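You operate a simulated robot arm through the tools that you are given. There is no shell and no other tool. Be economical: measure what you need, move in short steps, check, and stop when the job is done.

You run a simulated two-armed robot. Do the job below in one go: nothing can be reset, and whatever is moved stays where it is left.

JOB
Sponge the smear off the mat, then lay the silver filter frame mid-mat.
Fine: carry the frame in both hands; the sponge goes back in the blue drawer, which ends shut. What is to be rubbed or washed off counts as gone when no trace of it is left.

It is judged by the outcome, as a careful person would: the job done as asked, and still so three seconds after it is handed in. It fails if anything else is knocked over, pushed out of place, dropped, spilled or broken.

ROBOT AND FRAMES
Two 7-joint arms with two-finger parallel grippers on one trunk, on a base that drives. Base frame: it is fixed to the floor where the robot stands at the start and does not move with it; the origin is under the middle of the robot, x ahead of it, y to its left, z up. Units: m, degrees, N and s.
The left shoulder is at the start at [0.05, 0.209, 1.071], the right one opposite. With the tool pointing down near the work surface each hand reaches from about 0.1 to 0.58 m from the robot's upright axis, wherever it stands, measured 20 degrees to its own side. Places, roughly: blue table drawer [0.9, 0.1, 0.6]; filter frame [0.75, 1, 0.25]; grey mat [0.7, 0.3, 0.8]; smear [0.8, 0.2, 0.8]; table drawer beside the crate [0.9, 0.1, 0.6]. Payload 4.4 kg a hand.
The tool frame of a hand sits at the grasp point between the pads (the TCP): z along the fingers, y along the line on which they close. The tips reach 0.023 m beyond it. The gripper opens to 0.094 m. The fingers are 0.038 m wide and 0.01 m thick; the gripper's body (0.054 by 0.096 m) begins 0.039 m behind the TCP.
Orientation is told as [roll, pitch, yaw] about the base's x, y, z axes, in that order, counted from this pose: with the fingers straight down and closing along the base's y, the tool's x points along the base's -x, its y along +y and its z along -z.

CONTROLS
- The arms move only by the tool nudge_tool. It takes "left_series", "right_series" or both (then of equal length, played together; a hand with none holds still); each is a list of rows, each a list of 7 numbers: the shift along the tool's x, y, z in units of 400 mm (1.0 is 400 mm), then the turn, a rotation vector about the tool's x, y, z in units of 90 degrees (1.0 is 90 degrees), then the closure in counts, from 0 (fully open) to 255 (shut). In form: [[dx, dy, dz, ax, ay, az, hand], ...]. A call has 1 to 10 rows; each row is the pose to reach, as a shift and turn from the pose commanded when the call began, along the tool's axes at that moment. A call with a number of a shift or a turn outside -1 to 1 is refused whole. Each row takes 0.2 s and may step no farther than 0.05 m and 8.6 degrees from the row before; otherwise, or with a gripper value out of range, the whole call is refused. Where a pose cannot be reached the arm comes as near as it can. A force on the tool above 40 N (or 10 N above the force at the start of the call, whichever is more), or a blocked arm, ends the call early, and 0.2 s more pass. The fingers move at their own pace (about 0.108 m/s each) and stop on an object; they squeeze with about 34 N. The grip force told is the motor's: it shows also when the fingers shut on nothing. Time passes only in rows, and 0.2 s behind the last, so rows that repeat a pose let the fingers close. The reply holds the time, the measured pose of the TCP, the force on the tool along the base axes, the opening and the grip force, in the units named above and with some noise, with the torque about the TCP (base axes, N m) and any sound that the robot's microphone picked up, and new pictures: "show" is both (left out), scene, wrist or none (wrist: the cameras of the hands that moved).
- Cameras (640 x 400 px; columns grow to the right, rows downward): "scene" is now at [0.1525, 0.026, 1.243]; the picture's right is [0.31, -0.95, 0.00], its down [-0.54, -0.17, -0.82] and it looks along [0.78, 0.25, -0.57] (base axes); focal length 260 px, centre (320, 200). "left" rides on the left gripper at [0.087, -0.016, -0.075] in its tool frame; the picture's right is [0.18, 0.98, 0.00], its down [-0.58, 0.11, -0.81] and it looks along [-0.79, 0.15, 0.59] (tool axes); focal length 243 px, centre (320, 200). "right" rides on the right gripper at [0.086, 0.016, -0.074] in its tool frame; the picture's right is [-0.18, 0.98, 0.00], its down [-0.58, -0.11, -0.81] and it looks along [-0.79, -0.15, 0.59] (tool axes); focal length 243 px, centre (320, 200). There is no depth. A picture from a camera that has moved, and an enlarged one, comes with that camera's place and axes in the base frame and with its lens.
- slide_trunk(by): slides the trunk up (or, below 0, down) by that many m; the arms and the scene camera ride with it, the base frame stays. It gives what a move gives, with no picture.
- drive_base(legs): drives the robot by 1 to 6 legs, each [ahead, left, turn to the left] in m, m and degrees, along the robot's own axes; the way and the turn of a leg run together, so that a leg with both is an arc; at most 1.5 m and 180 degrees a leg. The arms and the cameras ride along, it lands a little off, and it stops where it bumps. It gives what a move gives, and a new picture of the scene camera.
- head_to(pan, tilt): turns the head with the scene camera to pan (to the left, within 80 degrees either way) and tilt (down, from -29 to 69), counted from straight ahead of the robot. It gives what a move gives, and a new picture of the scene camera.
- zoom(camera, box): a new picture of the part [left, top, right, bottom] of that camera's present view, enlarged. The clock stands still meanwhile.
- job_done(): hands the job in; it is judged then, once.

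Go step by step. Nothing tells you exact positions but the pictures and the camera data: compare them with the known pose of the tool, close in by small moves and look again before you grip or let go. The budget is 120 turns and 260 pictures, counting those below and the enlarged ones. Unless the task says otherwise, let go and move clear before handing in, and close with one line.

The tools are called after "Emit:" as name(argument=value, ...) on one line, values as JSON. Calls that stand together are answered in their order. nudge_tool: Moves the arms, as the interface text tells. Its arguments: {"type":"object","properties":{"left_series":{"type":"array","items":{"type":"array","items":{"type":"number"}}},"right_series":{"type":"array","items":{"type":"array","items":{"type":"number"}}},"show":{"type":"string","enum":["both","scene","wrist","none"]}},"required":[]} The other tools are called the same way: slide_trunk (by) slides the trunk up or down; drive_base (legs) drives the base; head_to (pan, tilt) turns the head that bears the scene camera; zoom (camera, box) takes an enlarged picture of a part of a camera's view; job_done () hands the job in.

At the start:

```text
time: 0.0
left_position: [0.6058, 0.2788, 1.0821]
left_ee_rot: [0.0, 0.0, 0.1]
left_force: [-0.1, 0.2, 0.0]
left_wrist_torque: [0.0, -0.01, 0.02]
left_finger_gap: 0.0942
left_grip_force: 0.1
right_position: [0.67, -0.2435, 0.9897]
right_ee_rot: [0.0, 0.0, 0.0]
right_force: [0.4, -0.5, -0.5]
right_wrist_torque: [0.01, 0.01, 0.01]
right_finger_gap: 0.0941
right_grip_force: 0.1
trunk travel left (down, up): [-0.15, 0.413]
robot x, y, heading: [-0.0027, -0.002, 0.1]
head pan, tilt: [17.8, 34.9]
```

scene: 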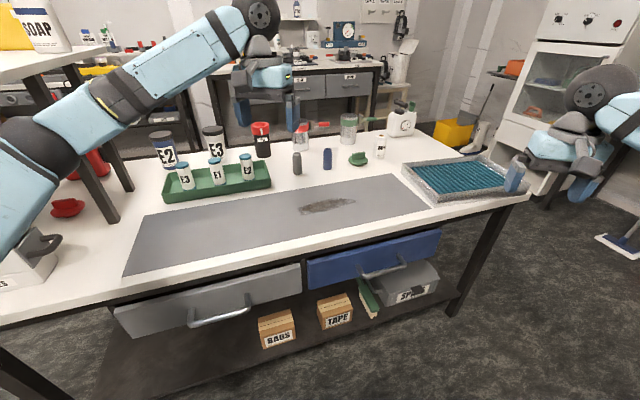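
right: 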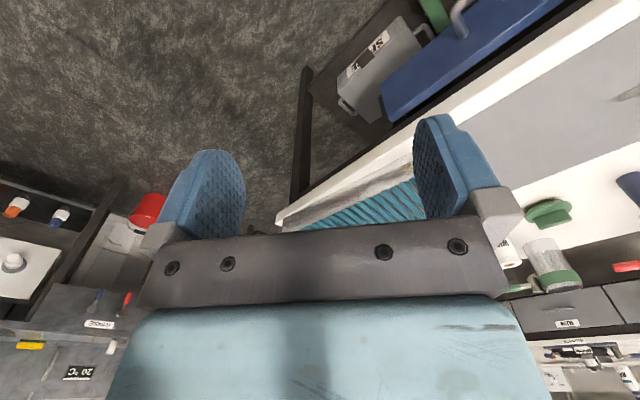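
left: 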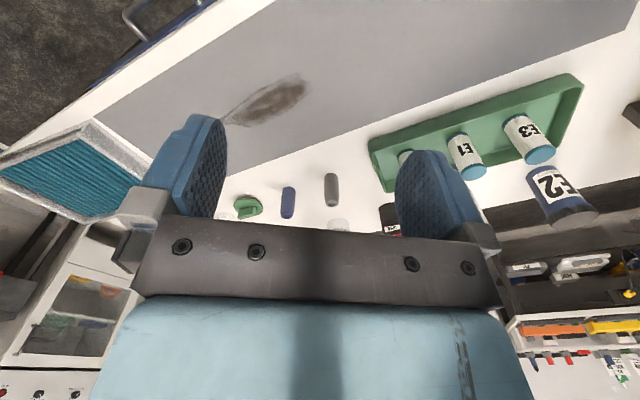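

The smear is on the mat near [0.74, 0.19, 0.8], and the blue drawer is in the table front on the right. A silver frame with teal pleats sits at the table's right end. I'll look left for the frame listed near [0.75, 1, 0.25] and zoom on the scene.

Emit:
zoom(camera="scene", box=[270, 100, 550, 320])

Emit:
head_to(pan=65, tilt=40)

```text
1.82 times, centred on (410, 210) of scene
camera zoom: at [0.1525, 0.026, 1.243], right [0.31, -0.95, 0.0], down [-0.54, -0.17, -0.82], along [0.78, 0.25, -0.57], focal length 473 px, centre (156, 182)
```

zoom: 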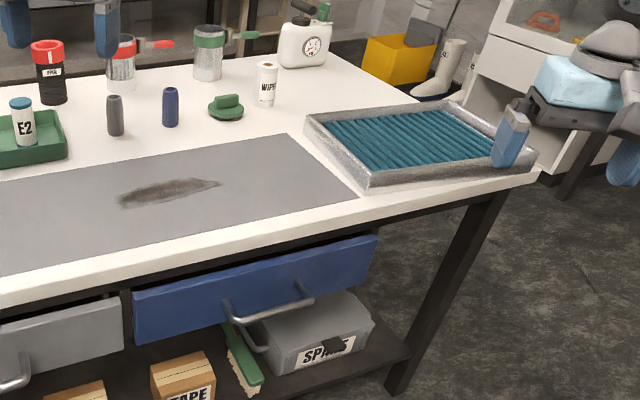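

```text
time: 1.1
left_position: [0.6071, 0.2815, 1.083]
left_ee_rot: [0.1, 0.0, 0.1]
left_force: [-0.1, -0.4, -0.6]
left_wrist_torque: [-0.01, 0.0, 0.01]
left_finger_gap: 0.0939
left_grip_force: 0.1
right_position: [0.6683, -0.244, 0.9888]
right_ee_rot: [0.0, 0.1, -0.1]
right_force: [0.2, 0.0, -0.6]
right_wrist_torque: [-0.02, 0.02, 0.0]
right_finger_gap: 0.0939
right_grip_force: 0.0
trunk travel left (down, up): [-0.15, 0.413]
robot x, y, heading: [0.0011, -0.0023, 0.1]
head pan, tilt: [65.0, 40.0]
camera scene: at [0.1046, 0.076, 1.2353], right [0.91, -0.42, 0.0], down [-0.27, -0.58, -0.77], along [0.32, 0.69, -0.64], focal length 260 px, centre (320, 200)
```

scene: 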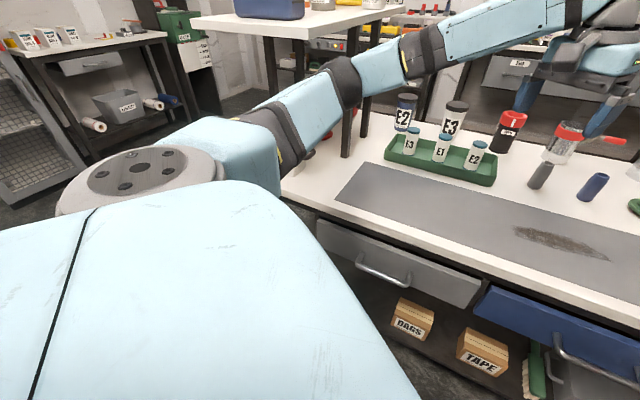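

The frame seems to be out of sight, beyond the table's left end. The table is turned about 36° to my left, so I'll back off a little and square up to it to see better.

Emit:
head_to(pan=-75, tilt=30)

Emit:
drive_base(legs=[[-0.3, 0, 0]])

Emit:
head_to(pan=70, tilt=30)

```text
time: 3.4
left_position: [0.6052, 0.2807, 1.0841]
left_ee_rot: [0.0, 0.1, 0.2]
left_force: [0.0, 1.7, -1.0]
left_wrist_torque: [-0.02, -0.01, 0.01]
left_finger_gap: 0.0938
left_grip_force: 0.1
right_position: [0.6696, -0.2436, 0.9896]
right_ee_rot: [0.0, 0.0, 0.0]
right_force: [-0.3, -0.3, -0.1]
right_wrist_torque: [0.04, 0.03, 0.02]
right_finger_gap: 0.0941
right_grip_force: 0.1
trunk travel left (down, up): [-0.15, 0.413]
robot x, y, heading: [-0.0004, 0.0017, -0.4]
head pan, tilt: [-75.0, 30.0]
camera scene: at [0.0921, -0.0883, 1.2506], right [-0.97, -0.26, 0.0], down [-0.13, 0.48, -0.87], along [0.22, -0.84, -0.5], focal length 260 px, centre (320, 200)
```

scene: 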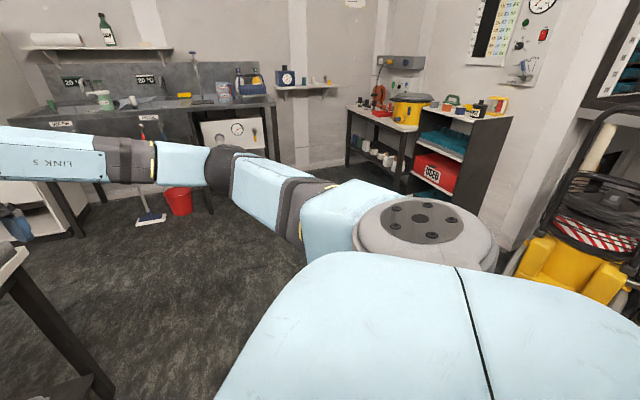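

```text
time: 5.4
left_position: [0.3005, 0.2817, 1.0847]
left_ee_rot: [0.0, 0.1, 0.5]
left_force: [0.1, 0.4, -0.6]
left_wrist_torque: [-0.01, 0.0, -0.02]
left_finger_gap: 0.094
left_grip_force: 0.1
right_position: [0.3672, -0.2407, 0.99]
right_ee_rot: [0.0, 0.0, 0.3]
right_force: [-0.4, -0.2, 0.1]
right_wrist_torque: [0.01, 0.01, -0.01]
right_finger_gap: 0.0941
right_grip_force: 0.1
trunk travel left (down, up): [-0.15, 0.413]
robot x, y, heading: [-0.3021, 0.001, 0.4]
head pan, tilt: [-75.0, 30.0]
camera scene: at [-0.2101, -0.0887, 1.2507], right [-0.96, -0.26, 0.0], down [-0.13, 0.48, -0.87], along [0.23, -0.84, -0.5], focal length 260 px, centre (320, 200)
```

scene: 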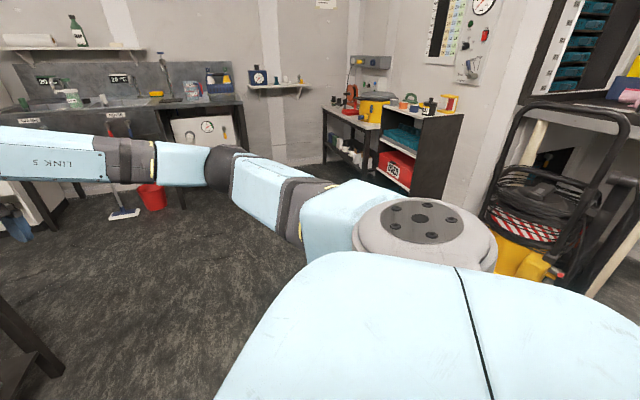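

```text
time: 7.7
left_position: [0.3034, 0.2828, 1.085]
left_ee_rot: [0.0, 0.0, 0.4]
left_force: [0.4, 0.4, 1.1]
left_wrist_torque: [0.02, 0.03, 0.01]
left_finger_gap: 0.0943
left_grip_force: 0.1
right_position: [0.3689, -0.2402, 0.9894]
right_ee_rot: [0.0, 0.0, 0.3]
right_force: [-0.5, 0.2, -0.2]
right_wrist_torque: [-0.03, -0.04, 0.05]
right_finger_gap: 0.0943
right_grip_force: 0.1
trunk travel left (down, up): [-0.15, 0.413]
robot x, y, heading: [-0.302, -0.0017, 0.4]
head pan, tilt: [70.0, 30.0]
camera scene: at [-0.203, 0.0837, 1.2506], right [0.94, -0.34, 0.0], down [-0.17, -0.47, -0.87], along [0.29, 0.82, -0.5], focal length 260 px, centre (320, 200)
```

scene: 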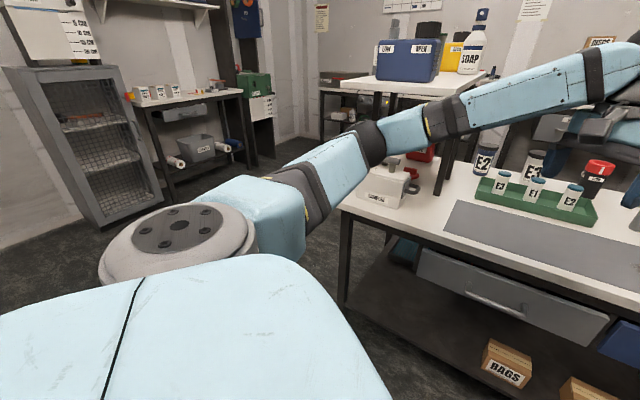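

There's a bluish object under the table's left end, around pixel (405,250), which matches the listed spot. I'll zoom in on it.

Emit:
zoom(camera="scene", box=[330, 150, 490, 300])

Emit:
drive_base(legs=[[0, 0, 35]])

Emit:
head_to(pan=30, tilt=40)

```text
2.67 times, centred on (410, 225) of scene
camera zoom: at [-0.203, 0.0837, 1.2506], right [0.94, -0.34, 0.0], down [-0.17, -0.47, -0.87], along [0.29, 0.82, -0.5], focal length 694 px, centre (80, 133)
```

zoom: 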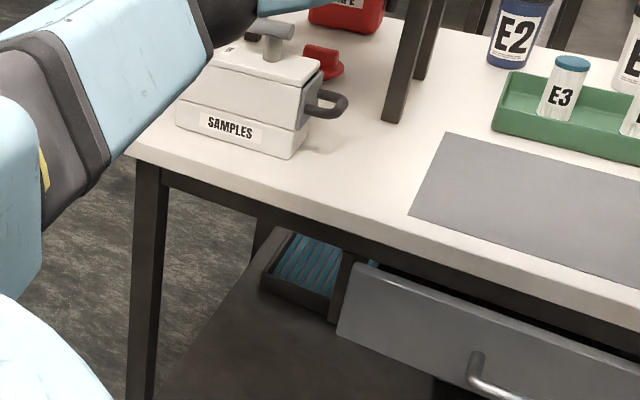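

```text
time: 9.8
left_position: [0.0322, 0.5769, 1.0848]
left_ee_rot: [-0.1, 0.0, 35.1]
left_force: [-0.4, 0.6, 0.3]
left_wrist_torque: [0.01, -0.04, 0.0]
left_finger_gap: 0.0939
left_grip_force: 0.0
right_position: [0.3864, 0.1841, 0.9901]
right_ee_rot: [-0.1, 0.0, 35.1]
right_force: [-0.1, -0.8, -1.0]
right_wrist_torque: [0.01, 0.0, 0.0]
right_finger_gap: 0.0938
right_grip_force: 0.1
trunk travel left (down, up): [-0.15, 0.413]
robot x, y, heading: [-0.3024, -0.0024, 35.1]
head pan, tilt: [70.0, 30.0]
camera scene: at [-0.2696, 0.1244, 1.2506], right [0.97, 0.26, 0.0], down [0.13, -0.48, -0.87], along [-0.23, 0.84, -0.5], focal length 260 px, centre (320, 200)
```

scene: 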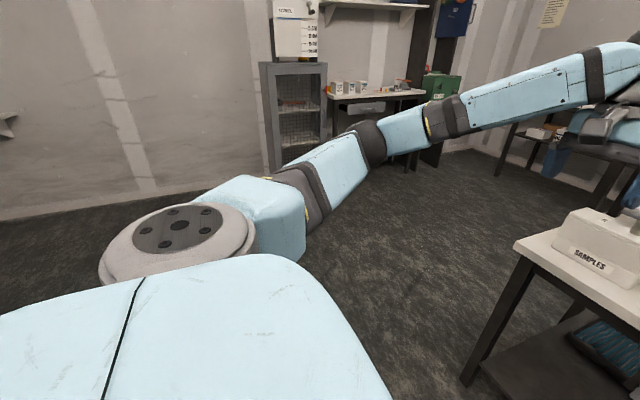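

```text
time: 10.9
left_position: [0.0319, 0.5771, 1.0835]
left_ee_rot: [0.0, 0.0, 35.2]
left_force: [-0.1, 0.5, 0.0]
left_wrist_torque: [0.0, 0.02, 0.02]
left_finger_gap: 0.0939
left_grip_force: 0.1
right_position: [0.3866, 0.1835, 0.9903]
right_ee_rot: [0.0, 0.0, 35.0]
right_force: [-0.4, -0.1, 0.0]
right_wrist_torque: [-0.01, 0.0, -0.03]
right_finger_gap: 0.0942
right_grip_force: 0.0
trunk travel left (down, up): [-0.15, 0.413]
robot x, y, heading: [-0.3015, -0.0029, 35.3]
head pan, tilt: [30.0, 40.0]
camera scene: at [-0.2101, 0.1141, 1.2353], right [0.91, -0.42, 0.0], down [-0.27, -0.58, -0.77], along [0.32, 0.7, -0.64], focal length 260 px, centre (320, 200)
```

scene: 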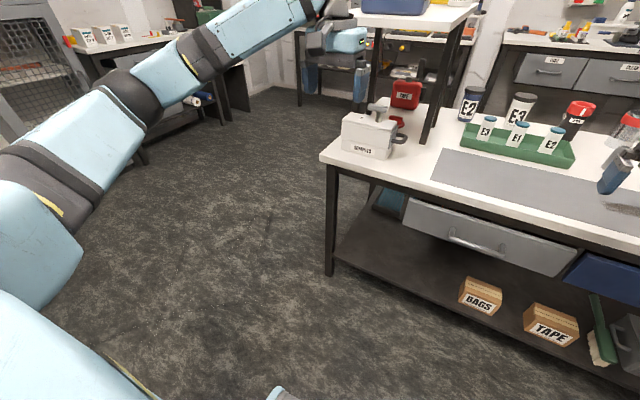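

A second pleated filter lies on the under-shelf, and its frame looks dark, so the silver one may be the one on the tabletop. I'll check that later. Next I'll view the table front squarely.

Emit:
head_to(pan=-15, tilt=40)

Emit:
drive_base(legs=[[0, -0.35, 0]])

```text
time: 12.0
left_position: [0.0333, 0.5763, 1.0844]
left_ee_rot: [0.1, 0.1, 35.3]
left_force: [0.8, 0.4, 0.1]
left_wrist_torque: [0.03, -0.01, -0.02]
left_finger_gap: 0.0938
left_grip_force: 0.0
right_position: [0.3853, 0.1838, 0.99]
right_ee_rot: [0.0, 0.0, 35.1]
right_force: [0.0, -0.2, 0.2]
right_wrist_torque: [-0.02, -0.03, 0.0]
right_finger_gap: 0.0945
right_grip_force: 0.1
trunk travel left (down, up): [-0.15, 0.413]
robot x, y, heading: [-0.2998, 0.0009, 34.9]
head pan, tilt: [-15.0, 40.0]
camera scene: at [-0.166, 0.0662, 1.2353], right [0.34, -0.94, 0.0], down [-0.6, -0.22, -0.77], along [0.72, 0.26, -0.64], focal length 260 px, centre (320, 200)
```

scene: 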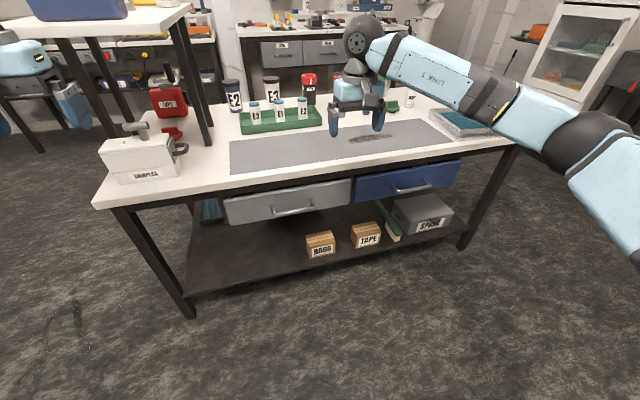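

```text
time: 15.7
left_position: [0.2373, 0.2855, 1.083]
left_ee_rot: [0.0, 0.0, 35.2]
left_force: [-0.2, 0.1, -0.7]
left_wrist_torque: [-0.01, -0.02, 0.0]
left_finger_gap: 0.0941
left_grip_force: 0.1
right_position: [0.5907, -0.1073, 0.9888]
right_ee_rot: [0.0, 0.0, 35.0]
right_force: [-1.0, 0.0, 0.8]
right_wrist_torque: [0.01, -0.03, -0.03]
right_finger_gap: 0.094
right_grip_force: 0.1
trunk travel left (down, up): [-0.15, 0.413]
robot x, y, heading: [-0.0983, -0.2954, 35.2]
head pan, tilt: [-15.0, 40.0]
camera scene: at [0.0387, -0.2253, 1.2353], right [0.34, -0.94, 0.0], down [-0.6, -0.22, -0.77], along [0.72, 0.26, -0.64], focal length 260 px, centre (320, 200)
```

scene: 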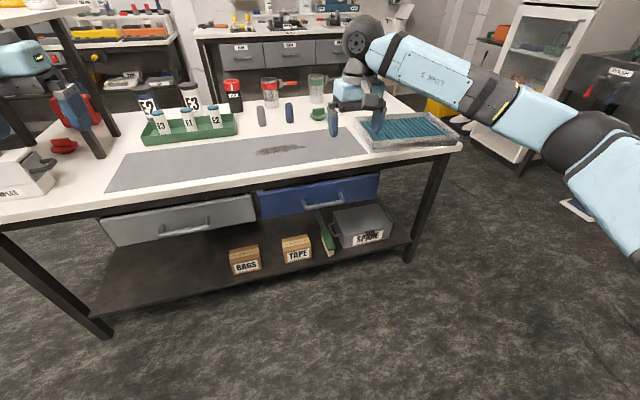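

The table's inward normal is about 36° and its front edge is at n≈0.53 in a table-aligned frame. The blue drawer's front is centred around [0.66, 0, 0.70]. I'll zoom on the drawer and smear, then reorient the right hand for the handle.

Emit:
zoom(camera="scene", box=[230, 120, 390, 220])

Emit:
nudge_tool(right_series=[[0, 0, 0, 0, 0, 0.095, 0], [0, 0, 0, 0, 0, 0.19, 0], [0, 0, 0, 0, 0, 0.285, 0], [0, 0, 0, 0, 0, 0.38, 0], [0, 0, 0, 0, 0, 0.475, 0], [0, 0, 0, 0, 0, 0.57, 0], [0, 0, 0, 0, 0, 0.665, 0], [0, 0, 0, 0, 0, 0.76, 0], [0, 0, 0, 0, 0, 0.855, 0], [0, 0, 0, 0, 0, 0.95, 0]], show="none")

```text
4.00 times, centred on (310, 170) of scene
camera zoom: at [0.0387, -0.2253, 1.2353], right [0.34, -0.94, 0.0], down [-0.6, -0.22, -0.77], along [0.72, 0.26, -0.64], focal length 1041 px, centre (360, 320)
```

zoom: 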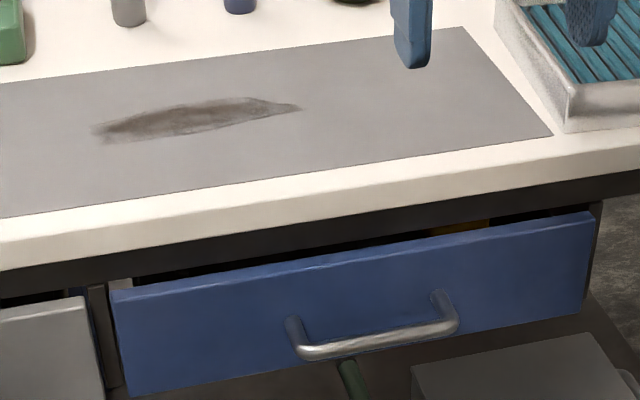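

```text
time: 17.9
left_position: [0.2367, 0.2855, 1.0843]
left_ee_rot: [0.0, 0.0, 35.1]
left_force: [-0.1, 0.7, -0.3]
left_wrist_torque: [0.03, -0.01, -0.02]
left_finger_gap: 0.094
left_grip_force: 0.1
right_position: [0.5912, -0.1058, 0.9894]
right_ee_rot: [0.0, 0.0, -50.5]
right_force: [0.0, 0.0, 0.4]
right_wrist_torque: [0.05, -0.04, -0.02]
right_finger_gap: 0.0941
right_grip_force: 0.1
trunk travel left (down, up): [-0.15, 0.413]
robot x, y, heading: [-0.101, -0.2948, 35.2]
head pan, tilt: [-15.0, 40.0]
```

The drawer stands slightly ajar and something yellow, likely the sponge, shows inside at the right. Its handle bar is about [0.60, -0.036, 0.72]. I'll tilt the right hand forward and lower it in front of the table, staying clear of the edge.

Emit:
nudge_tool(right_series=[[0, -0.06, 0.06, -0.07, 0, 0, 0], [0, -0.12, 0.12, -0.14, 0, 0, 0], [0, -0.18, 0.18, -0.21, 0, 0, 0], [0, -0.24, 0.24, -0.28, 0, 0, 0], [0, -0.27, 0.31, -0.35, 0, 0, 0], [0, -0.3, 0.38, -0.42, 0, 0, 0], [0, -0.3, 0.45, -0.49, 0, 0, 0], [0, -0.3, 0.52, -0.56, 0, 0, 0], [0, -0.3, 0.59, -0.62, 0, 0, 0], [0, -0.3, 0.66, -0.66, 0, 0, 0]], show="both")

```text
time: 20.1
left_position: [0.2377, 0.2849, 1.0843]
left_ee_rot: [0.0, 0.0, 35.1]
left_force: [0.1, -0.3, 0.0]
left_wrist_torque: [-0.01, -0.03, 0.03]
left_finger_gap: 0.0936
left_grip_force: 0.1
right_position: [0.4998, -0.1838, 0.7883]
right_ee_rot: [49.7, 0.0, -50.0]
right_force: [0.2, -0.1, 0.6]
right_wrist_torque: [0.0, -0.02, -0.01]
right_finger_gap: 0.094
right_grip_force: 0.0
right hand out of reach, approached as far as the arm can: row 8, 9, 10
trunk travel left (down, up): [-0.15, 0.413]
robot x, y, heading: [-0.0955, -0.2921, 34.6]
head pan, tilt: [-15.0, 40.0]
camera scene: at [0.0385, -0.225, 1.2353], right [0.34, -0.94, 0.0], down [-0.6, -0.22, -0.77], along [0.72, 0.26, -0.64], focal length 260 px, centre (320, 200)
camera right: at [0.4096, -0.1463, 0.8494], right [0.61, 0.27, 0.75], down [-0.15, -0.89, 0.44], along [0.78, -0.38, -0.5], focal length 243 px, centre (320, 200)
```

scene: 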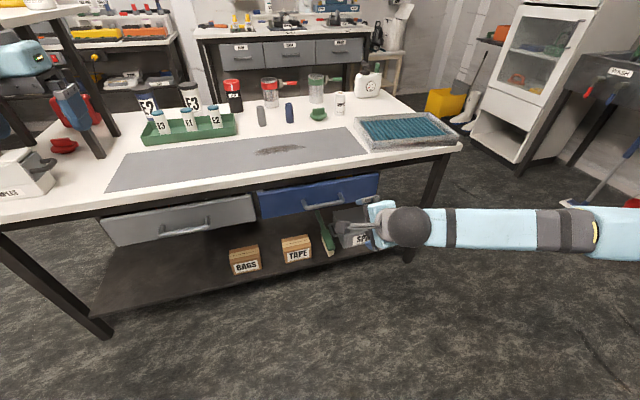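
right: 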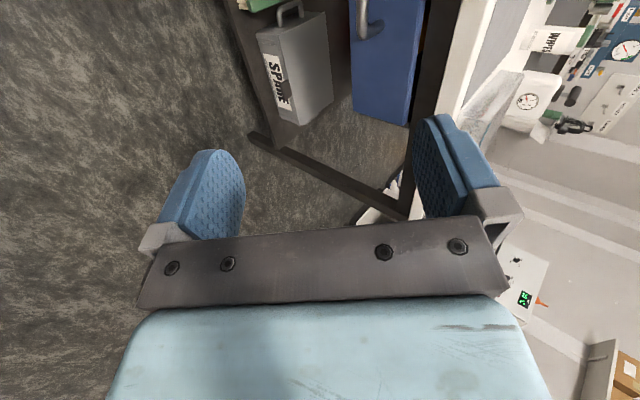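

The hand is tilted and facing the drawer but a bit high. I'll lower the trunk 0.07 m and creep forward and left toward the handle.

Emit:
slide_trunk(by=-0.07)

Emit:
drive_base(legs=[[0.1, 0.04, 1.5]])

Emit:
nudge_tool(right_series=[[0, 0, 0, 0, 0, 0, 0]], show="wrist")

Emit:
zoom(camera="scene", box=[220, 120, 460, 270])

```text
time: 21.1
left_position: [0.2371, 0.285, 1.0139]
left_ee_rot: [0.0, 0.1, 35.1]
left_force: [0.2, -0.4, -0.2]
left_wrist_torque: [0.04, -0.01, -0.01]
left_finger_gap: 0.0942
left_grip_force: 0.1
right_position: [0.5001, -0.1836, 0.7175]
right_ee_rot: [49.6, 0.0, -50.0]
right_force: [0.0, -0.1, 0.3]
right_wrist_torque: [0.03, -0.02, -0.03]
right_finger_gap: 0.094
right_grip_force: 0.1
trunk travel left (down, up): [-0.08, 0.483]
robot x, y, heading: [-0.0987, -0.2945, 35.1]
head pan, tilt: [-15.0, 40.0]
```

```text
time: 22.3
left_position: [0.2812, 0.3833, 1.0128]
left_ee_rot: [0.0, 0.0, 36.5]
left_force: [-0.4, 0.4, 0.0]
left_wrist_torque: [-0.01, 0.0, 0.01]
left_finger_gap: 0.094
left_grip_force: 0.1
right_position: [0.5534, -0.0776, 0.7173]
right_ee_rot: [49.6, 0.0, -48.7]
right_force: [0.3, 0.2, -0.6]
right_wrist_torque: [0.02, 0.0, 0.0]
right_finger_gap: 0.0939
right_grip_force: 0.2
trunk travel left (down, up): [-0.08, 0.483]
robot x, y, heading: [-0.0427, -0.197, 36.4]
head pan, tilt: [-15.0, 40.0]
camera scene: at [0.0938, -0.1311, 1.1651], right [0.37, -0.93, 0.0], down [-0.6, -0.24, -0.77], along [0.71, 0.28, -0.64], focal length 260 px, centre (320, 200)
```

scene: 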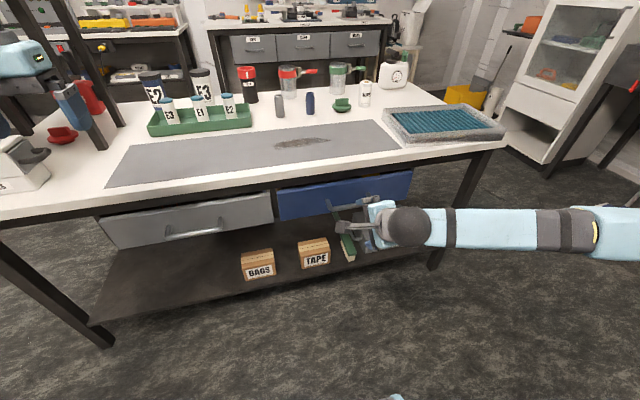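

```text
time: 22.7
left_position: [0.2795, 0.3845, 1.0127]
left_ee_rot: [0.0, 0.0, 36.5]
left_force: [0.6, -0.3, -0.4]
left_wrist_torque: [0.01, 0.02, 0.0]
left_finger_gap: 0.0942
left_grip_force: 0.0
right_position: [0.5535, -0.0783, 0.718]
right_ee_rot: [49.6, 0.0, -48.7]
right_force: [-0.5, 0.1, 0.2]
right_wrist_torque: [-0.03, -0.03, -0.01]
right_finger_gap: 0.0941
right_grip_force: 0.0
trunk travel left (down, up): [-0.08, 0.483]
robot x, y, heading: [-0.0438, -0.2015, 36.8]
head pan, tilt: [-15.0, 40.0]
camera right: at [0.4625, -0.0439, 0.7794], right [0.6, 0.28, 0.75], down [-0.13, -0.89, 0.44], along [0.79, -0.36, -0.5], focal length 243 px, centre (320, 200)
```

right: 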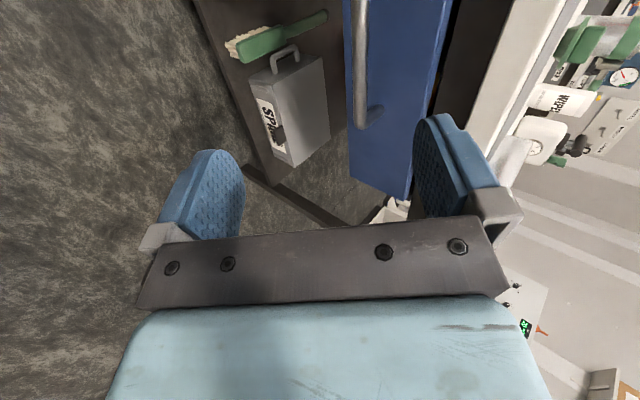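

```text
2.67 times, centred on (340, 195) of scene
camera zoom: at [0.0935, -0.1316, 1.1653], right [0.37, -0.93, 0.0], down [-0.6, -0.23, -0.77], along [0.71, 0.28, -0.64], focal length 694 px, centre (267, 213)
```

zoom: 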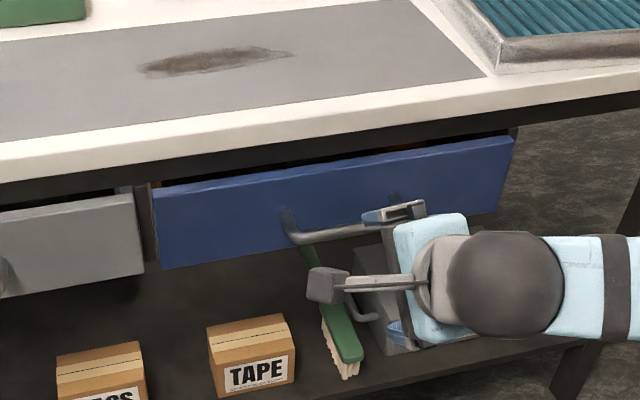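

Triangulating from both cameras puts the handle bar at about [0.69, 0.0, 0.638], the drawer face at n≈0.60, and the tabletop at about z 0.76. I'll flatten the hand to near horizontal and lower it before driving closer.

Emit:
nudge_tool(right_series=[[-0.01, -0.04, 0.035, -0.08, 0, 0, 0], [-0.02, -0.08, 0.07, -0.16, 0, 0, 0], [-0.03, -0.12, 0.1, -0.24, 0, 0, 0], [-0.04, -0.152, 0.13, -0.32, 0, 0, 0], [-0.04, -0.152, 0.13, -0.32, 0, 0, 0]], show="wrist")

```text
time: 23.9
left_position: [0.2798, 0.3834, 1.0128]
left_ee_rot: [0.0, 0.1, 36.5]
left_force: [0.0, 0.8, 0.7]
left_wrist_torque: [-0.03, 0.04, -0.02]
left_finger_gap: 0.0939
left_grip_force: 0.0
right_position: [0.5545, -0.0783, 0.7185]
right_ee_rot: [49.6, 0.0, -48.7]
right_force: [0.7, 0.4, 0.8]
right_wrist_torque: [0.02, -0.02, -0.04]
right_finger_gap: 0.0941
right_grip_force: 0.0
right hand out of reach, approached as far as the arm can: row 1, 2, 3, 4, 5
trunk travel left (down, up): [-0.08, 0.483]
robot x, y, heading: [-0.0433, -0.2038, 36.4]
head pan, tilt: [-15.0, 40.0]
camera right: at [0.4625, -0.0441, 0.7794], right [0.6, 0.28, 0.75], down [-0.13, -0.89, 0.44], along [0.79, -0.36, -0.5], focal length 243 px, centre (320, 200)
```

right: 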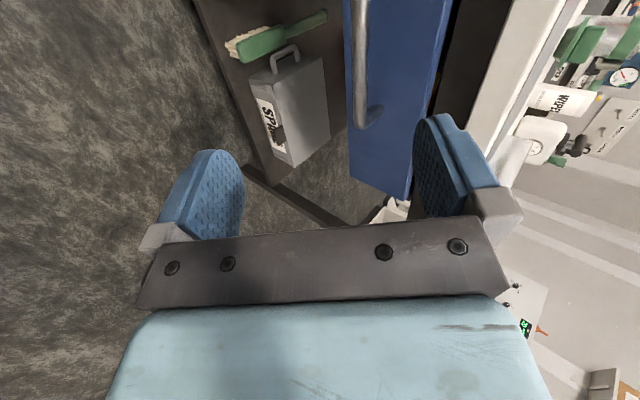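

The arm didn't move, so it is at a reach or wrist limit. I'll test by pulling the hand back toward the robot while tilting.

Emit:
nudge_tool(right_series=[[0, -0.07, -0.08, 0, 0, 0, 0], [0, -0.14, -0.16, -0.05, 0, 0, 0], [0, -0.21, -0.24, -0.1, 0, 0, 0], [0, -0.26, -0.24, -0.16, 0, 0, 0], [0, -0.31, -0.21, -0.22, 0, 0, 0], [0, -0.36, -0.18, -0.28, 0, 0, 0]], show="scene")

```text
time: 25.3
left_position: [0.2799, 0.3835, 1.0145]
left_ee_rot: [0.0, 0.0, 36.4]
left_force: [-0.1, -0.3, -0.9]
left_wrist_torque: [0.01, 0.0, -0.01]
left_finger_gap: 0.0941
left_grip_force: 0.0
right_position: [0.5045, -0.1126, 0.7466]
right_ee_rot: [51.3, 2.9, -45.1]
right_force: [0.1, -0.3, 0.2]
right_wrist_torque: [0.03, 0.0, 0.0]
right_finger_gap: 0.0941
right_grip_force: 0.0
right hand out of reach, approached as far as the arm can: row 1, 2, 3, 4, 5, 6
trunk travel left (down, up): [-0.08, 0.483]
robot x, y, heading: [-0.0408, -0.2017, 36.3]
head pan, tilt: [-15.0, 40.0]
camera scene: at [0.0935, -0.1317, 1.1653], right [0.37, -0.93, 0.0], down [-0.6, -0.23, -0.77], along [0.71, 0.28, -0.64], focal length 260 px, centre (320, 200)
```

scene: 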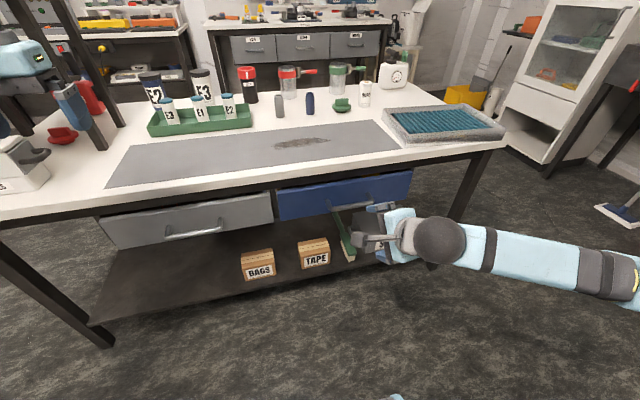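

The wrist limits the tilt to about 50°, which is still enough if the fingers are partly closed before they straddle the bar. I'll lower the trunk, pre-close to about 4 cm, and drive up close to check.

Emit:
slide_trunk(by=-0.078)

Emit:
nudge_tool(right_series=[[0, 0, 0, 0, -0.026, 0.022, 140], [0, 0, 0, 0, -0.051, 0.043, 140], [0, 0, 0, 0, -0.051, 0.043, 140]], show="none")

Emit:
drive_base(legs=[[0.12, -0.02, 0]])

Emit:
nudge_tool(right_series=[[0, 0, 0, 0, 0, 0, 140]], show="wrist")

Emit:
zoom(camera="scene", box=[260, 130, 460, 280])

```text
time: 26.5
left_position: [0.2802, 0.3828, 0.9367]
left_ee_rot: [0.0, 0.0, 36.4]
left_force: [0.2, 1.6, -0.1]
left_wrist_torque: [0.0, 0.01, -0.01]
left_finger_gap: 0.094
left_grip_force: 0.0
right_position: [0.5044, -0.1131, 0.67]
right_ee_rot: [51.3, 3.0, -45.2]
right_force: [0.6, 0.5, 0.5]
right_wrist_torque: [0.03, -0.01, 0.02]
right_finger_gap: 0.0943
right_grip_force: 0.1
trunk travel left (down, up): [-0.002, 0.561]
robot x, y, heading: [-0.0381, -0.2006, 36.3]
head pan, tilt: [-15.0, 40.0]
```

```text
time: 27.3
left_position: [0.2794, 0.3831, 0.9369]
left_ee_rot: [0.0, 0.1, 36.5]
left_force: [0.1, -0.9, 0.1]
left_wrist_torque: [-0.01, 0.01, 0.02]
left_finger_gap: 0.094
left_grip_force: 0.1
right_position: [0.5146, -0.1201, 0.6728]
right_ee_rot: [50.4, 3.3, -51.2]
right_force: [-0.2, -0.1, -0.5]
right_wrist_torque: [-0.03, -0.02, -0.02]
right_finger_gap: 0.0424
right_grip_force: 0.0
right hand out of reach, approached as far as the arm can: row 1, 2, 3
trunk travel left (down, up): [-0.002, 0.561]
robot x, y, heading: [-0.0382, -0.2013, 36.4]
head pan, tilt: [-15.0, 40.0]
```

```text
time: 28.5
left_position: [0.3877, 0.4375, 0.935]
left_ee_rot: [-0.1, 0.1, 36.5]
left_force: [-0.4, -0.3, -0.5]
left_wrist_torque: [0.02, 0.0, 0.01]
left_finger_gap: 0.0938
left_grip_force: 0.0
right_position: [0.6198, -0.0649, 0.6739]
right_ee_rot: [50.4, 3.3, -51.1]
right_force: [-0.3, 0.3, -1.0]
right_wrist_torque: [0.02, -0.03, -0.01]
right_finger_gap: 0.0424
right_grip_force: 0.1
trunk travel left (down, up): [-0.002, 0.561]
robot x, y, heading: [0.0642, -0.1479, 36.2]
head pan, tilt: [-15.0, 40.0]
camera scene: at [0.1997, -0.0777, 1.0872], right [0.36, -0.93, 0.0], down [-0.6, -0.23, -0.77], along [0.71, 0.28, -0.64], focal length 260 px, centre (320, 200)
```

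scene: 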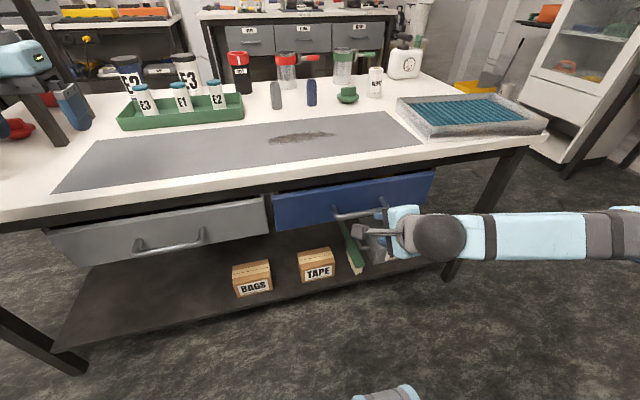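

```text
time: 28.9
left_position: [0.3867, 0.4366, 0.9363]
left_ee_rot: [0.0, 0.0, 36.5]
left_force: [0.0, 0.3, 0.0]
left_wrist_torque: [-0.02, 0.02, -0.01]
left_finger_gap: 0.0938
left_grip_force: 0.1
right_position: [0.6207, -0.067, 0.6744]
right_ee_rot: [50.6, 3.0, -51.2]
right_force: [0.5, -0.8, 0.3]
right_wrist_torque: [-0.02, 0.02, -0.01]
right_finger_gap: 0.0424
right_grip_force: 0.1
trunk travel left (down, up): [-0.002, 0.561]
robot x, y, heading: [0.0645, -0.1501, 36.4]
head pan, tilt: [-15.0, 40.0]
camera right: at [0.5325, -0.0313, 0.7392], right [0.63, 0.22, 0.75], down [-0.16, -0.9, 0.4], along [0.76, -0.37, -0.53], focal length 243 px, centre (320, 200)
```

right: 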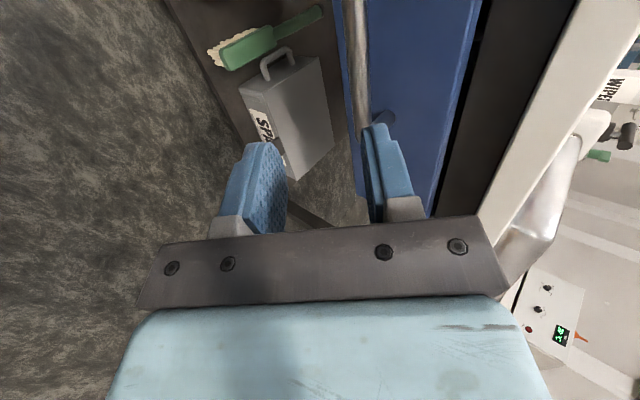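

```text
2.67 times, centred on (360, 205) of scene
camera zoom: at [0.1994, -0.0779, 1.0873], right [0.36, -0.93, 0.0], down [-0.6, -0.23, -0.77], along [0.71, 0.28, -0.64], focal length 694 px, centre (213, 187)
```

zoom: 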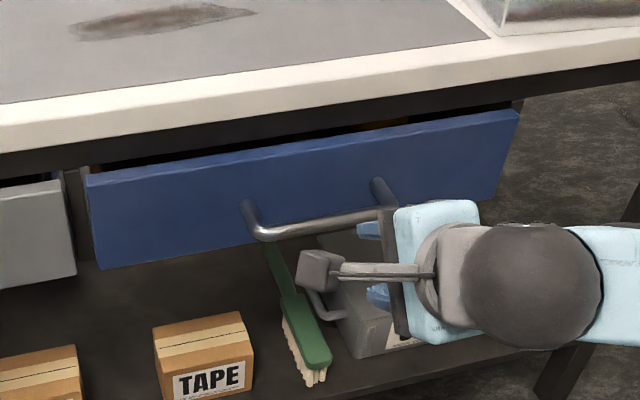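

The bar checks out at n≈0.55, z≈0.638 in both views. I'll align along the tool's y axis, then advance part way along the fingers and look.

Emit:
nudge_tool(right_series=[[0.03, 0.04, 0, 0, 0, 0, 140], [0.05, 0.078, 0, 0, 0, 0, 140], [0.05, 0.078, 0.05, 0, 0, 0, 140], [0.05, 0.078, 0.1, 0, 0, 0, 140]], show="wrist")

```text
time: 29.9
left_position: [0.3872, 0.4366, 0.9363]
left_ee_rot: [0.1, 0.0, 36.5]
left_force: [-0.7, -0.2, -0.4]
left_wrist_torque: [0.02, 0.01, -0.01]
left_finger_gap: 0.0941
left_grip_force: 0.1
right_position: [0.6487, -0.0181, 0.6719]
right_ee_rot: [50.7, 3.2, -51.2]
right_force: [0.6, -0.4, -0.4]
right_wrist_torque: [-0.03, 0.02, 0.0]
right_finger_gap: 0.0423
right_grip_force: 0.0
trunk travel left (down, up): [-0.002, 0.561]
robot x, y, heading: [0.0683, -0.1504, 35.9]
head pan, tilt: [-15.0, 40.0]
camera right: at [0.5603, 0.0159, 0.7373], right [0.63, 0.21, 0.75], down [-0.16, -0.9, 0.39], along [0.76, -0.37, -0.53], focal length 243 px, centre (320, 200)
```

right: 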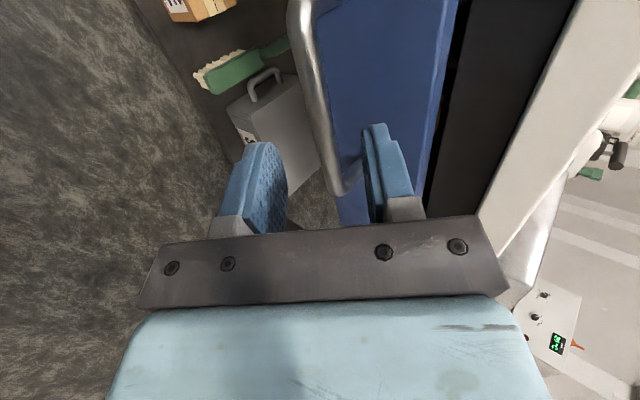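

The bar runs neatly between the fingers. I'll advance the last 4 cm and close.

Emit:
nudge_tool(right_series=[[0, 0, 0.04, 0, 0, 0, 140], [0, 0, 0.08, 0, 0, 0, 140], [0, 0, 0.105, 0, 0, 0, 140], [0, 0, 0.105, 0, 0, 0, 255], [0, 0, 0.105, 0, 0, 0, 255], [0, 0, 0.105, 0, 0, 0, 255]], show="wrist")

```text
time: 31.3
left_position: [0.3846, 0.4373, 0.9376]
left_ee_rot: [0.0, -0.1, 36.4]
left_force: [-0.2, 0.3, -0.7]
left_wrist_torque: [0.01, 0.01, 0.01]
left_finger_gap: 0.094
left_grip_force: 0.1
right_position: [0.6703, 0.0017, 0.6478]
right_ee_rot: [50.6, 3.2, -51.2]
right_force: [-21.1, -18.4, 6.5]
right_wrist_torque: [-0.37, 0.22, -0.51]
right_finger_gap: 0.0
right_grip_force: 42.2
trunk travel left (down, up): [-0.002, 0.561]
robot x, y, heading: [0.0641, -0.1469, 36.5]
head pan, tilt: [-15.0, 40.0]
camera right: at [0.5821, 0.0375, 0.7128], right [0.63, 0.21, 0.75], down [-0.16, -0.9, 0.39], along [0.76, -0.37, -0.53], focal length 243 px, centre (320, 200)
```

right: 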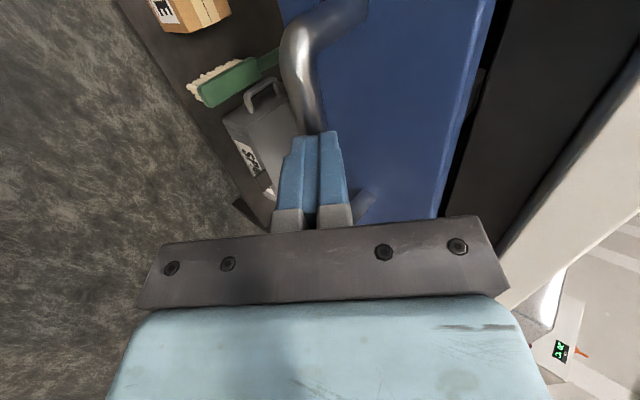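

The fingers shut just short of the bar. I'll reopen partly, check the force, and view again.

Emit:
nudge_tool(right_series=[[0, 0, -0.04, 0, 0, 0, 255], [0, 0, -0.06, 0, 0, 0, 140], [0, 0, -0.06, 0, 0, 0, 140], [0, 0, -0.06, 0, 0, 0, 140]], show="wrist")

Emit:
zoom(camera="scene", box=[260, 130, 460, 280])

```text
time: 32.3
left_position: [0.3868, 0.4368, 0.9364]
left_ee_rot: [-0.1, 0.0, 36.6]
left_force: [-1.1, -0.4, 0.6]
left_wrist_torque: [0.02, 0.03, -0.05]
left_finger_gap: 0.094
left_grip_force: 0.1
right_position: [0.6583, -0.0106, 0.6607]
right_ee_rot: [50.6, 3.2, -51.2]
right_force: [0.8, -0.5, 0.6]
right_wrist_torque: [0.02, 0.02, 0.0]
right_finger_gap: 0.0424
right_grip_force: 0.0
trunk travel left (down, up): [-0.002, 0.561]
robot x, y, heading: [0.0624, -0.1504, 36.2]
head pan, tilt: [-15.0, 40.0]
camera right: at [0.5701, 0.025, 0.7274], right [0.63, 0.22, 0.75], down [-0.16, -0.9, 0.4], along [0.76, -0.37, -0.53], focal length 243 px, centre (320, 200)
```

right: 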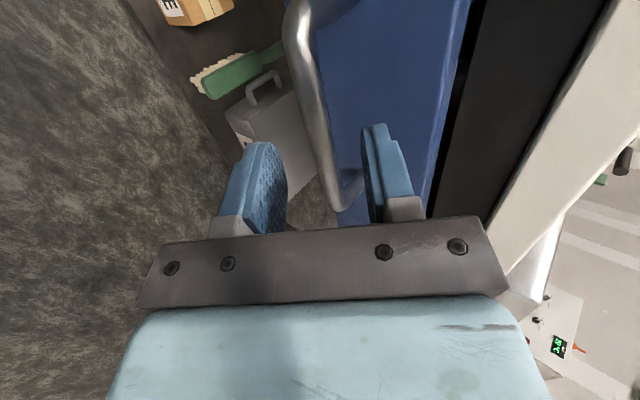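

```text
2.67 times, centred on (360, 205) of scene
camera zoom: at [0.1994, -0.0779, 1.0873], right [0.36, -0.93, 0.0], down [-0.6, -0.23, -0.77], along [0.71, 0.28, -0.64], focal length 694 px, centre (213, 187)
```

zoom: 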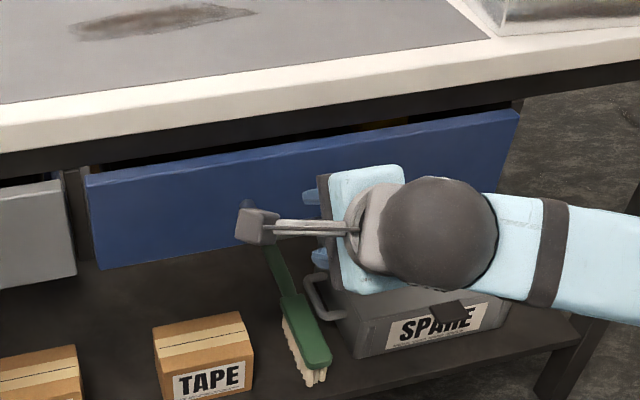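

The bar is centred between the fingers but about 5 cm ahead along them, so I'll advance 4.2 cm this time and close.

Emit:
nudge_tool(right_series=[[0, 0, 0.04, 0, 0, 0, 140], [0, 0, 0.075, 0, 0, 0, 140], [0, 0, 0.105, 0, 0, 0, 140], [0, 0, 0.105, 0, 0, 0, 255], [0, 0, 0.105, 0, 0, 0, 255], [0, 0, 0.105, 0, 0, 0, 255]], show="wrist")

```text
time: 33.7
left_position: [0.3863, 0.4366, 0.9355]
left_ee_rot: [0.0, 0.1, 36.4]
left_force: [-0.4, -1.2, 0.7]
left_wrist_torque: [0.01, 0.0, 0.03]
left_finger_gap: 0.0939
left_grip_force: 0.0
right_position: [0.6811, 0.0104, 0.6321]
right_ee_rot: [50.3, 3.2, -51.1]
right_force: [-17.2, -9.5, -12.7]
right_wrist_torque: [-1.29, -0.56, 1.15]
right_finger_gap: 0.0157
right_grip_force: 45.1
trunk travel left (down, up): [-0.002, 0.561]
robot x, y, heading: [0.0652, -0.1475, 36.2]
head pan, tilt: [-15.0, 40.0]
camera right: at [0.5937, 0.0456, 0.6984], right [0.63, 0.22, 0.75], down [-0.16, -0.9, 0.4], along [0.76, -0.37, -0.54], focal length 243 px, centre (320, 200)
```

right: 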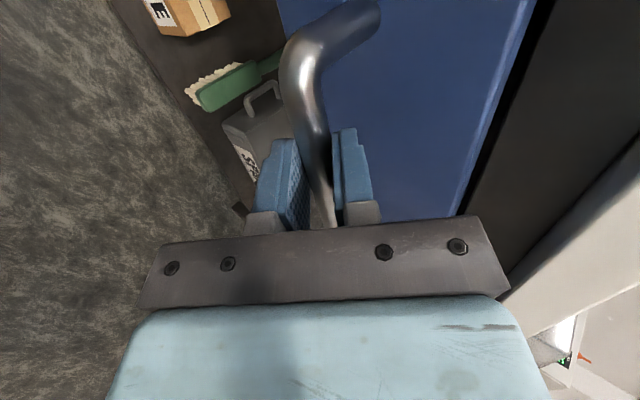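

The bar is gripped at 15.7 mm. I'll pull the drawer open by backing the base straight along the table normal.

Emit:
drive_base(legs=[[-0.2, 0, 0]])

Emit:
head_to(pan=-10, tilt=50)

```text
time: 35.3
left_position: [0.2242, 0.3189, 0.9341]
left_ee_rot: [-0.1, 0.2, 36.6]
left_force: [-0.6, -0.1, -0.5]
left_wrist_torque: [0.01, -0.02, -0.02]
left_finger_gap: 0.0939
left_grip_force: 0.1
right_position: [0.5204, -0.1069, 0.6326]
right_ee_rot: [50.3, 3.3, -50.8]
right_force: [-11.2, 18.0, -24.5]
right_wrist_torque: [-1.11, -0.49, 1.26]
right_finger_gap: 0.0156
right_grip_force: 45.5
trunk travel left (down, up): [-0.002, 0.561]
robot x, y, heading: [-0.0982, -0.2658, 36.5]
head pan, tilt: [-15.0, 40.0]
camera scene: at [0.0384, -0.196, 1.0868], right [0.37, -0.93, 0.0], down [-0.6, -0.24, -0.76], along [0.71, 0.28, -0.64], focal length 260 px, centre (320, 200)
```

scene: 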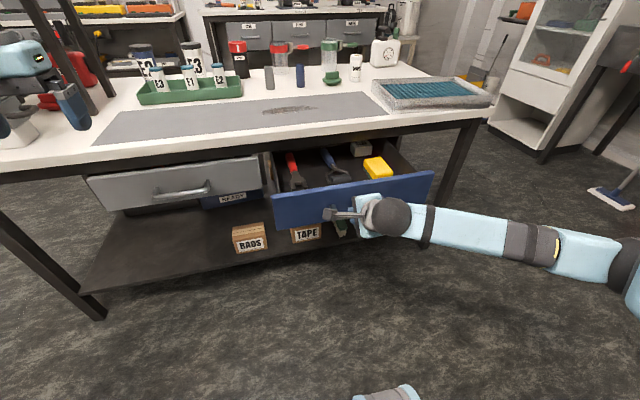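

```text
time: 36.0
left_position: [0.2232, 0.3177, 0.935]
left_ee_rot: [0.0, 0.0, 36.5]
left_force: [0.2, -0.2, 0.0]
left_wrist_torque: [0.0, -0.02, 0.02]
left_finger_gap: 0.0939
left_grip_force: 0.0
right_position: [0.5193, -0.1068, 0.6332]
right_ee_rot: [50.4, 3.2, -51.0]
right_force: [-2.2, 0.8, -13.0]
right_wrist_torque: [-1.37, -0.91, 0.85]
right_finger_gap: 0.0157
right_grip_force: 45.0
trunk travel left (down, up): [-0.002, 0.561]
robot x, y, heading: [-0.1021, -0.2656, 36.2]
head pan, tilt: [-10.0, 50.0]
camera scene: at [0.0276, -0.1937, 1.0729], right [0.45, -0.89, 0.0], down [-0.69, -0.34, -0.64], along [0.57, 0.29, -0.77], focal length 260 px, centre (320, 200)
```

scene: 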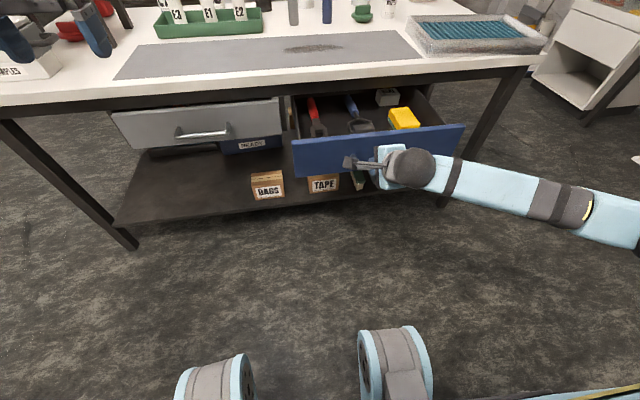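

The drawer is open about 20 cm and the yellow sponge sits in its right part. I'll release the handle and withdraw the hand back along the fingers, then up.

Emit:
nudge_tool(right_series=[[0, 0, 0, 0, 0, 0, 130], [0, 0, 0, 0, 0, 0, 130], [0, 0, -0.05, 0, 0, 0, 130], [0, 0, -0.12, 0, 0, 0, 130], [0, 0, -0.2, 0, 0, 0, 130]], show="wrist")

Emit:
zoom(camera="scene", box=[270, 70, 490, 200])

```text
time: 37.2
left_position: [0.2236, 0.3173, 0.9372]
left_ee_rot: [-0.1, 0.0, 36.5]
left_force: [0.3, -0.7, 0.2]
left_wrist_torque: [-0.01, 0.01, 0.01]
left_finger_gap: 0.0942
left_grip_force: 0.0
right_position: [0.4715, -0.1513, 0.6843]
right_ee_rot: [50.6, 3.2, -50.9]
right_force: [-0.3, 1.2, 0.9]
right_wrist_torque: [-0.01, 0.0, 0.01]
right_finger_gap: 0.046
right_grip_force: 0.1
trunk travel left (down, up): [-0.002, 0.561]
robot x, y, heading: [-0.0993, -0.2687, 36.2]
head pan, tilt: [-10.0, 50.0]
camera right: at [0.3839, -0.1162, 0.7497], right [0.63, 0.22, 0.75], down [-0.16, -0.91, 0.39], along [0.76, -0.36, -0.53], focal length 243 px, centre (320, 200)
```

right: 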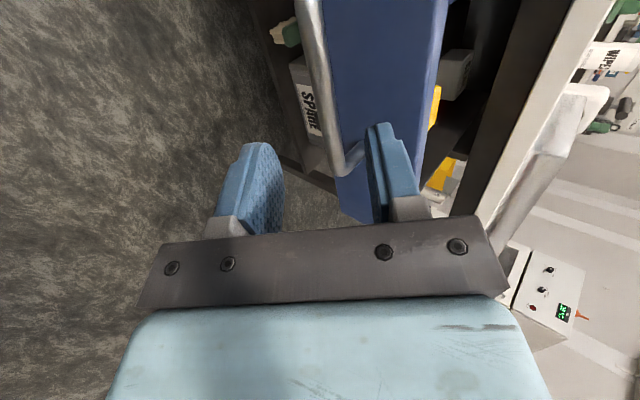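

```text
2.91 times, centred on (380, 135) of scene
camera zoom: at [0.0267, -0.1942, 1.0731], right [0.45, -0.89, 0.0], down [-0.69, -0.34, -0.64], along [0.58, 0.29, -0.77], focal length 757 px, centre (146, 389)
```

zoom: 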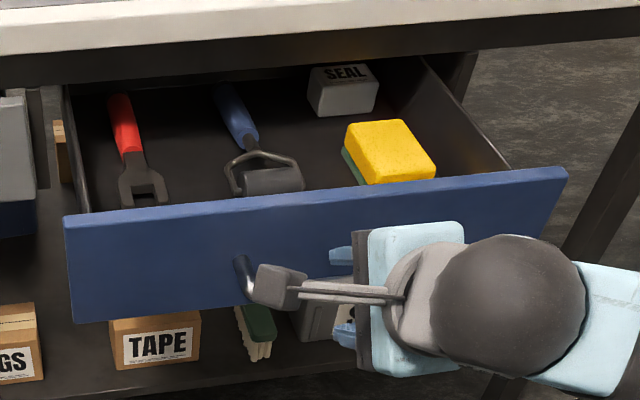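

The sponge's top centre is about [0.766, -0.106, 0.63], roughly 10×7 cm with its long side along the drawer depth. I'll raise the trunk and turn the right hand back to fingers-down, closing left-right.

Emit:
slide_trunk(by=0.2)

Emit:
nudge_tool(right_series=[[0, 0, -0.03, 0.09, 0, 0, 0], [0, 0, -0.06, 0.18, 0, 0, 0], [0, 0, -0.06, 0.27, 0, 0, 0], [0, 0, -0.06, 0.36, 0, 0, 0], [0, 0, -0.06, 0.45, 0, 0, 0], [0, 0, -0.06, 0.54, 0, 0, 0]], show="none")

Emit:
nudge_tool(right_series=[[0, 0, 0, 0, 0, -0.095, 0], [0, 0, 0, 0, 0, -0.19, 0], [0, 0, 0, 0, 0, -0.285, 0], [0, 0, 0, 0, 0, -0.38, 0], [0, 0, 0, 0, 0, -0.475, 0], [0, 0, 0, 0, 0, -0.57, 0], [0, 0, 0, 0, 0, -0.665, 0], [0, 0, 0, 0, 0, -0.76, 0], [0, 0, 0, 0, 0, -0.855, 0], [0, 0, 0, 0, 0, -0.95, 0]], show="scene")

```text
time: 39.4
left_position: [0.2224, 0.3186, 1.1355]
left_ee_rot: [0.0, 0.1, 36.6]
left_force: [0.2, 0.4, 0.4]
left_wrist_torque: [-0.01, -0.02, 0.03]
left_finger_gap: 0.0942
left_grip_force: 0.1
right_position: [0.4726, -0.1504, 0.8829]
right_ee_rot: [50.5, 3.3, -51.0]
right_force: [0.1, 1.0, 0.1]
right_wrist_torque: [0.02, 0.02, 0.03]
right_finger_gap: 0.0463
right_grip_force: 0.0
trunk travel left (down, up): [-0.202, 0.361]
robot x, y, heading: [-0.0946, -0.268, 36.5]
head pan, tilt: [-10.0, 50.0]
```

```text
time: 40.8
left_position: [0.2232, 0.3191, 1.1356]
left_ee_rot: [0.1, 0.1, 36.6]
left_force: [-0.3, 0.4, -0.3]
left_wrist_torque: [-0.02, 0.0, 0.02]
left_finger_gap: 0.0941
left_grip_force: 0.1
right_position: [0.4593, -0.1625, 0.8993]
right_ee_rot: [1.8, 3.3, -51.0]
right_force: [-0.6, 0.3, 0.3]
right_wrist_torque: [0.05, 0.01, -0.02]
right_finger_gap: 0.0942
right_grip_force: 0.0
trunk travel left (down, up): [-0.202, 0.361]
robot x, y, heading: [-0.0958, -0.2699, 36.5]
head pan, tilt: [-10.0, 50.0]
```

```text
time: 43.0
left_position: [0.2223, 0.3174, 1.1361]
left_ee_rot: [-0.1, 0.1, 36.5]
left_force: [0.4, -0.2, 0.5]
left_wrist_torque: [0.02, -0.01, -0.01]
left_finger_gap: 0.0943
left_grip_force: 0.1
right_position: [0.4583, -0.1632, 0.8995]
right_ee_rot: [3.4, -1.7, 34.7]
right_force: [-0.2, -0.5, -0.1]
right_wrist_torque: [-0.01, -0.01, -0.01]
right_finger_gap: 0.0942
right_grip_force: 0.0
trunk travel left (down, up): [-0.202, 0.361]
robot x, y, heading: [-0.0973, -0.2704, 36.4]
head pan, tilt: [-10.0, 50.0]
camera scene: at [0.0268, -0.1942, 1.2731], right [0.45, -0.89, 0.0], down [-0.69, -0.34, -0.64], along [0.58, 0.29, -0.77], focal length 260 px, centre (320, 200)
```

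scene: 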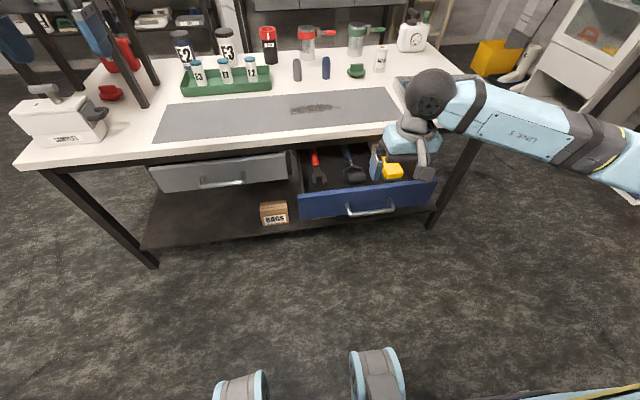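

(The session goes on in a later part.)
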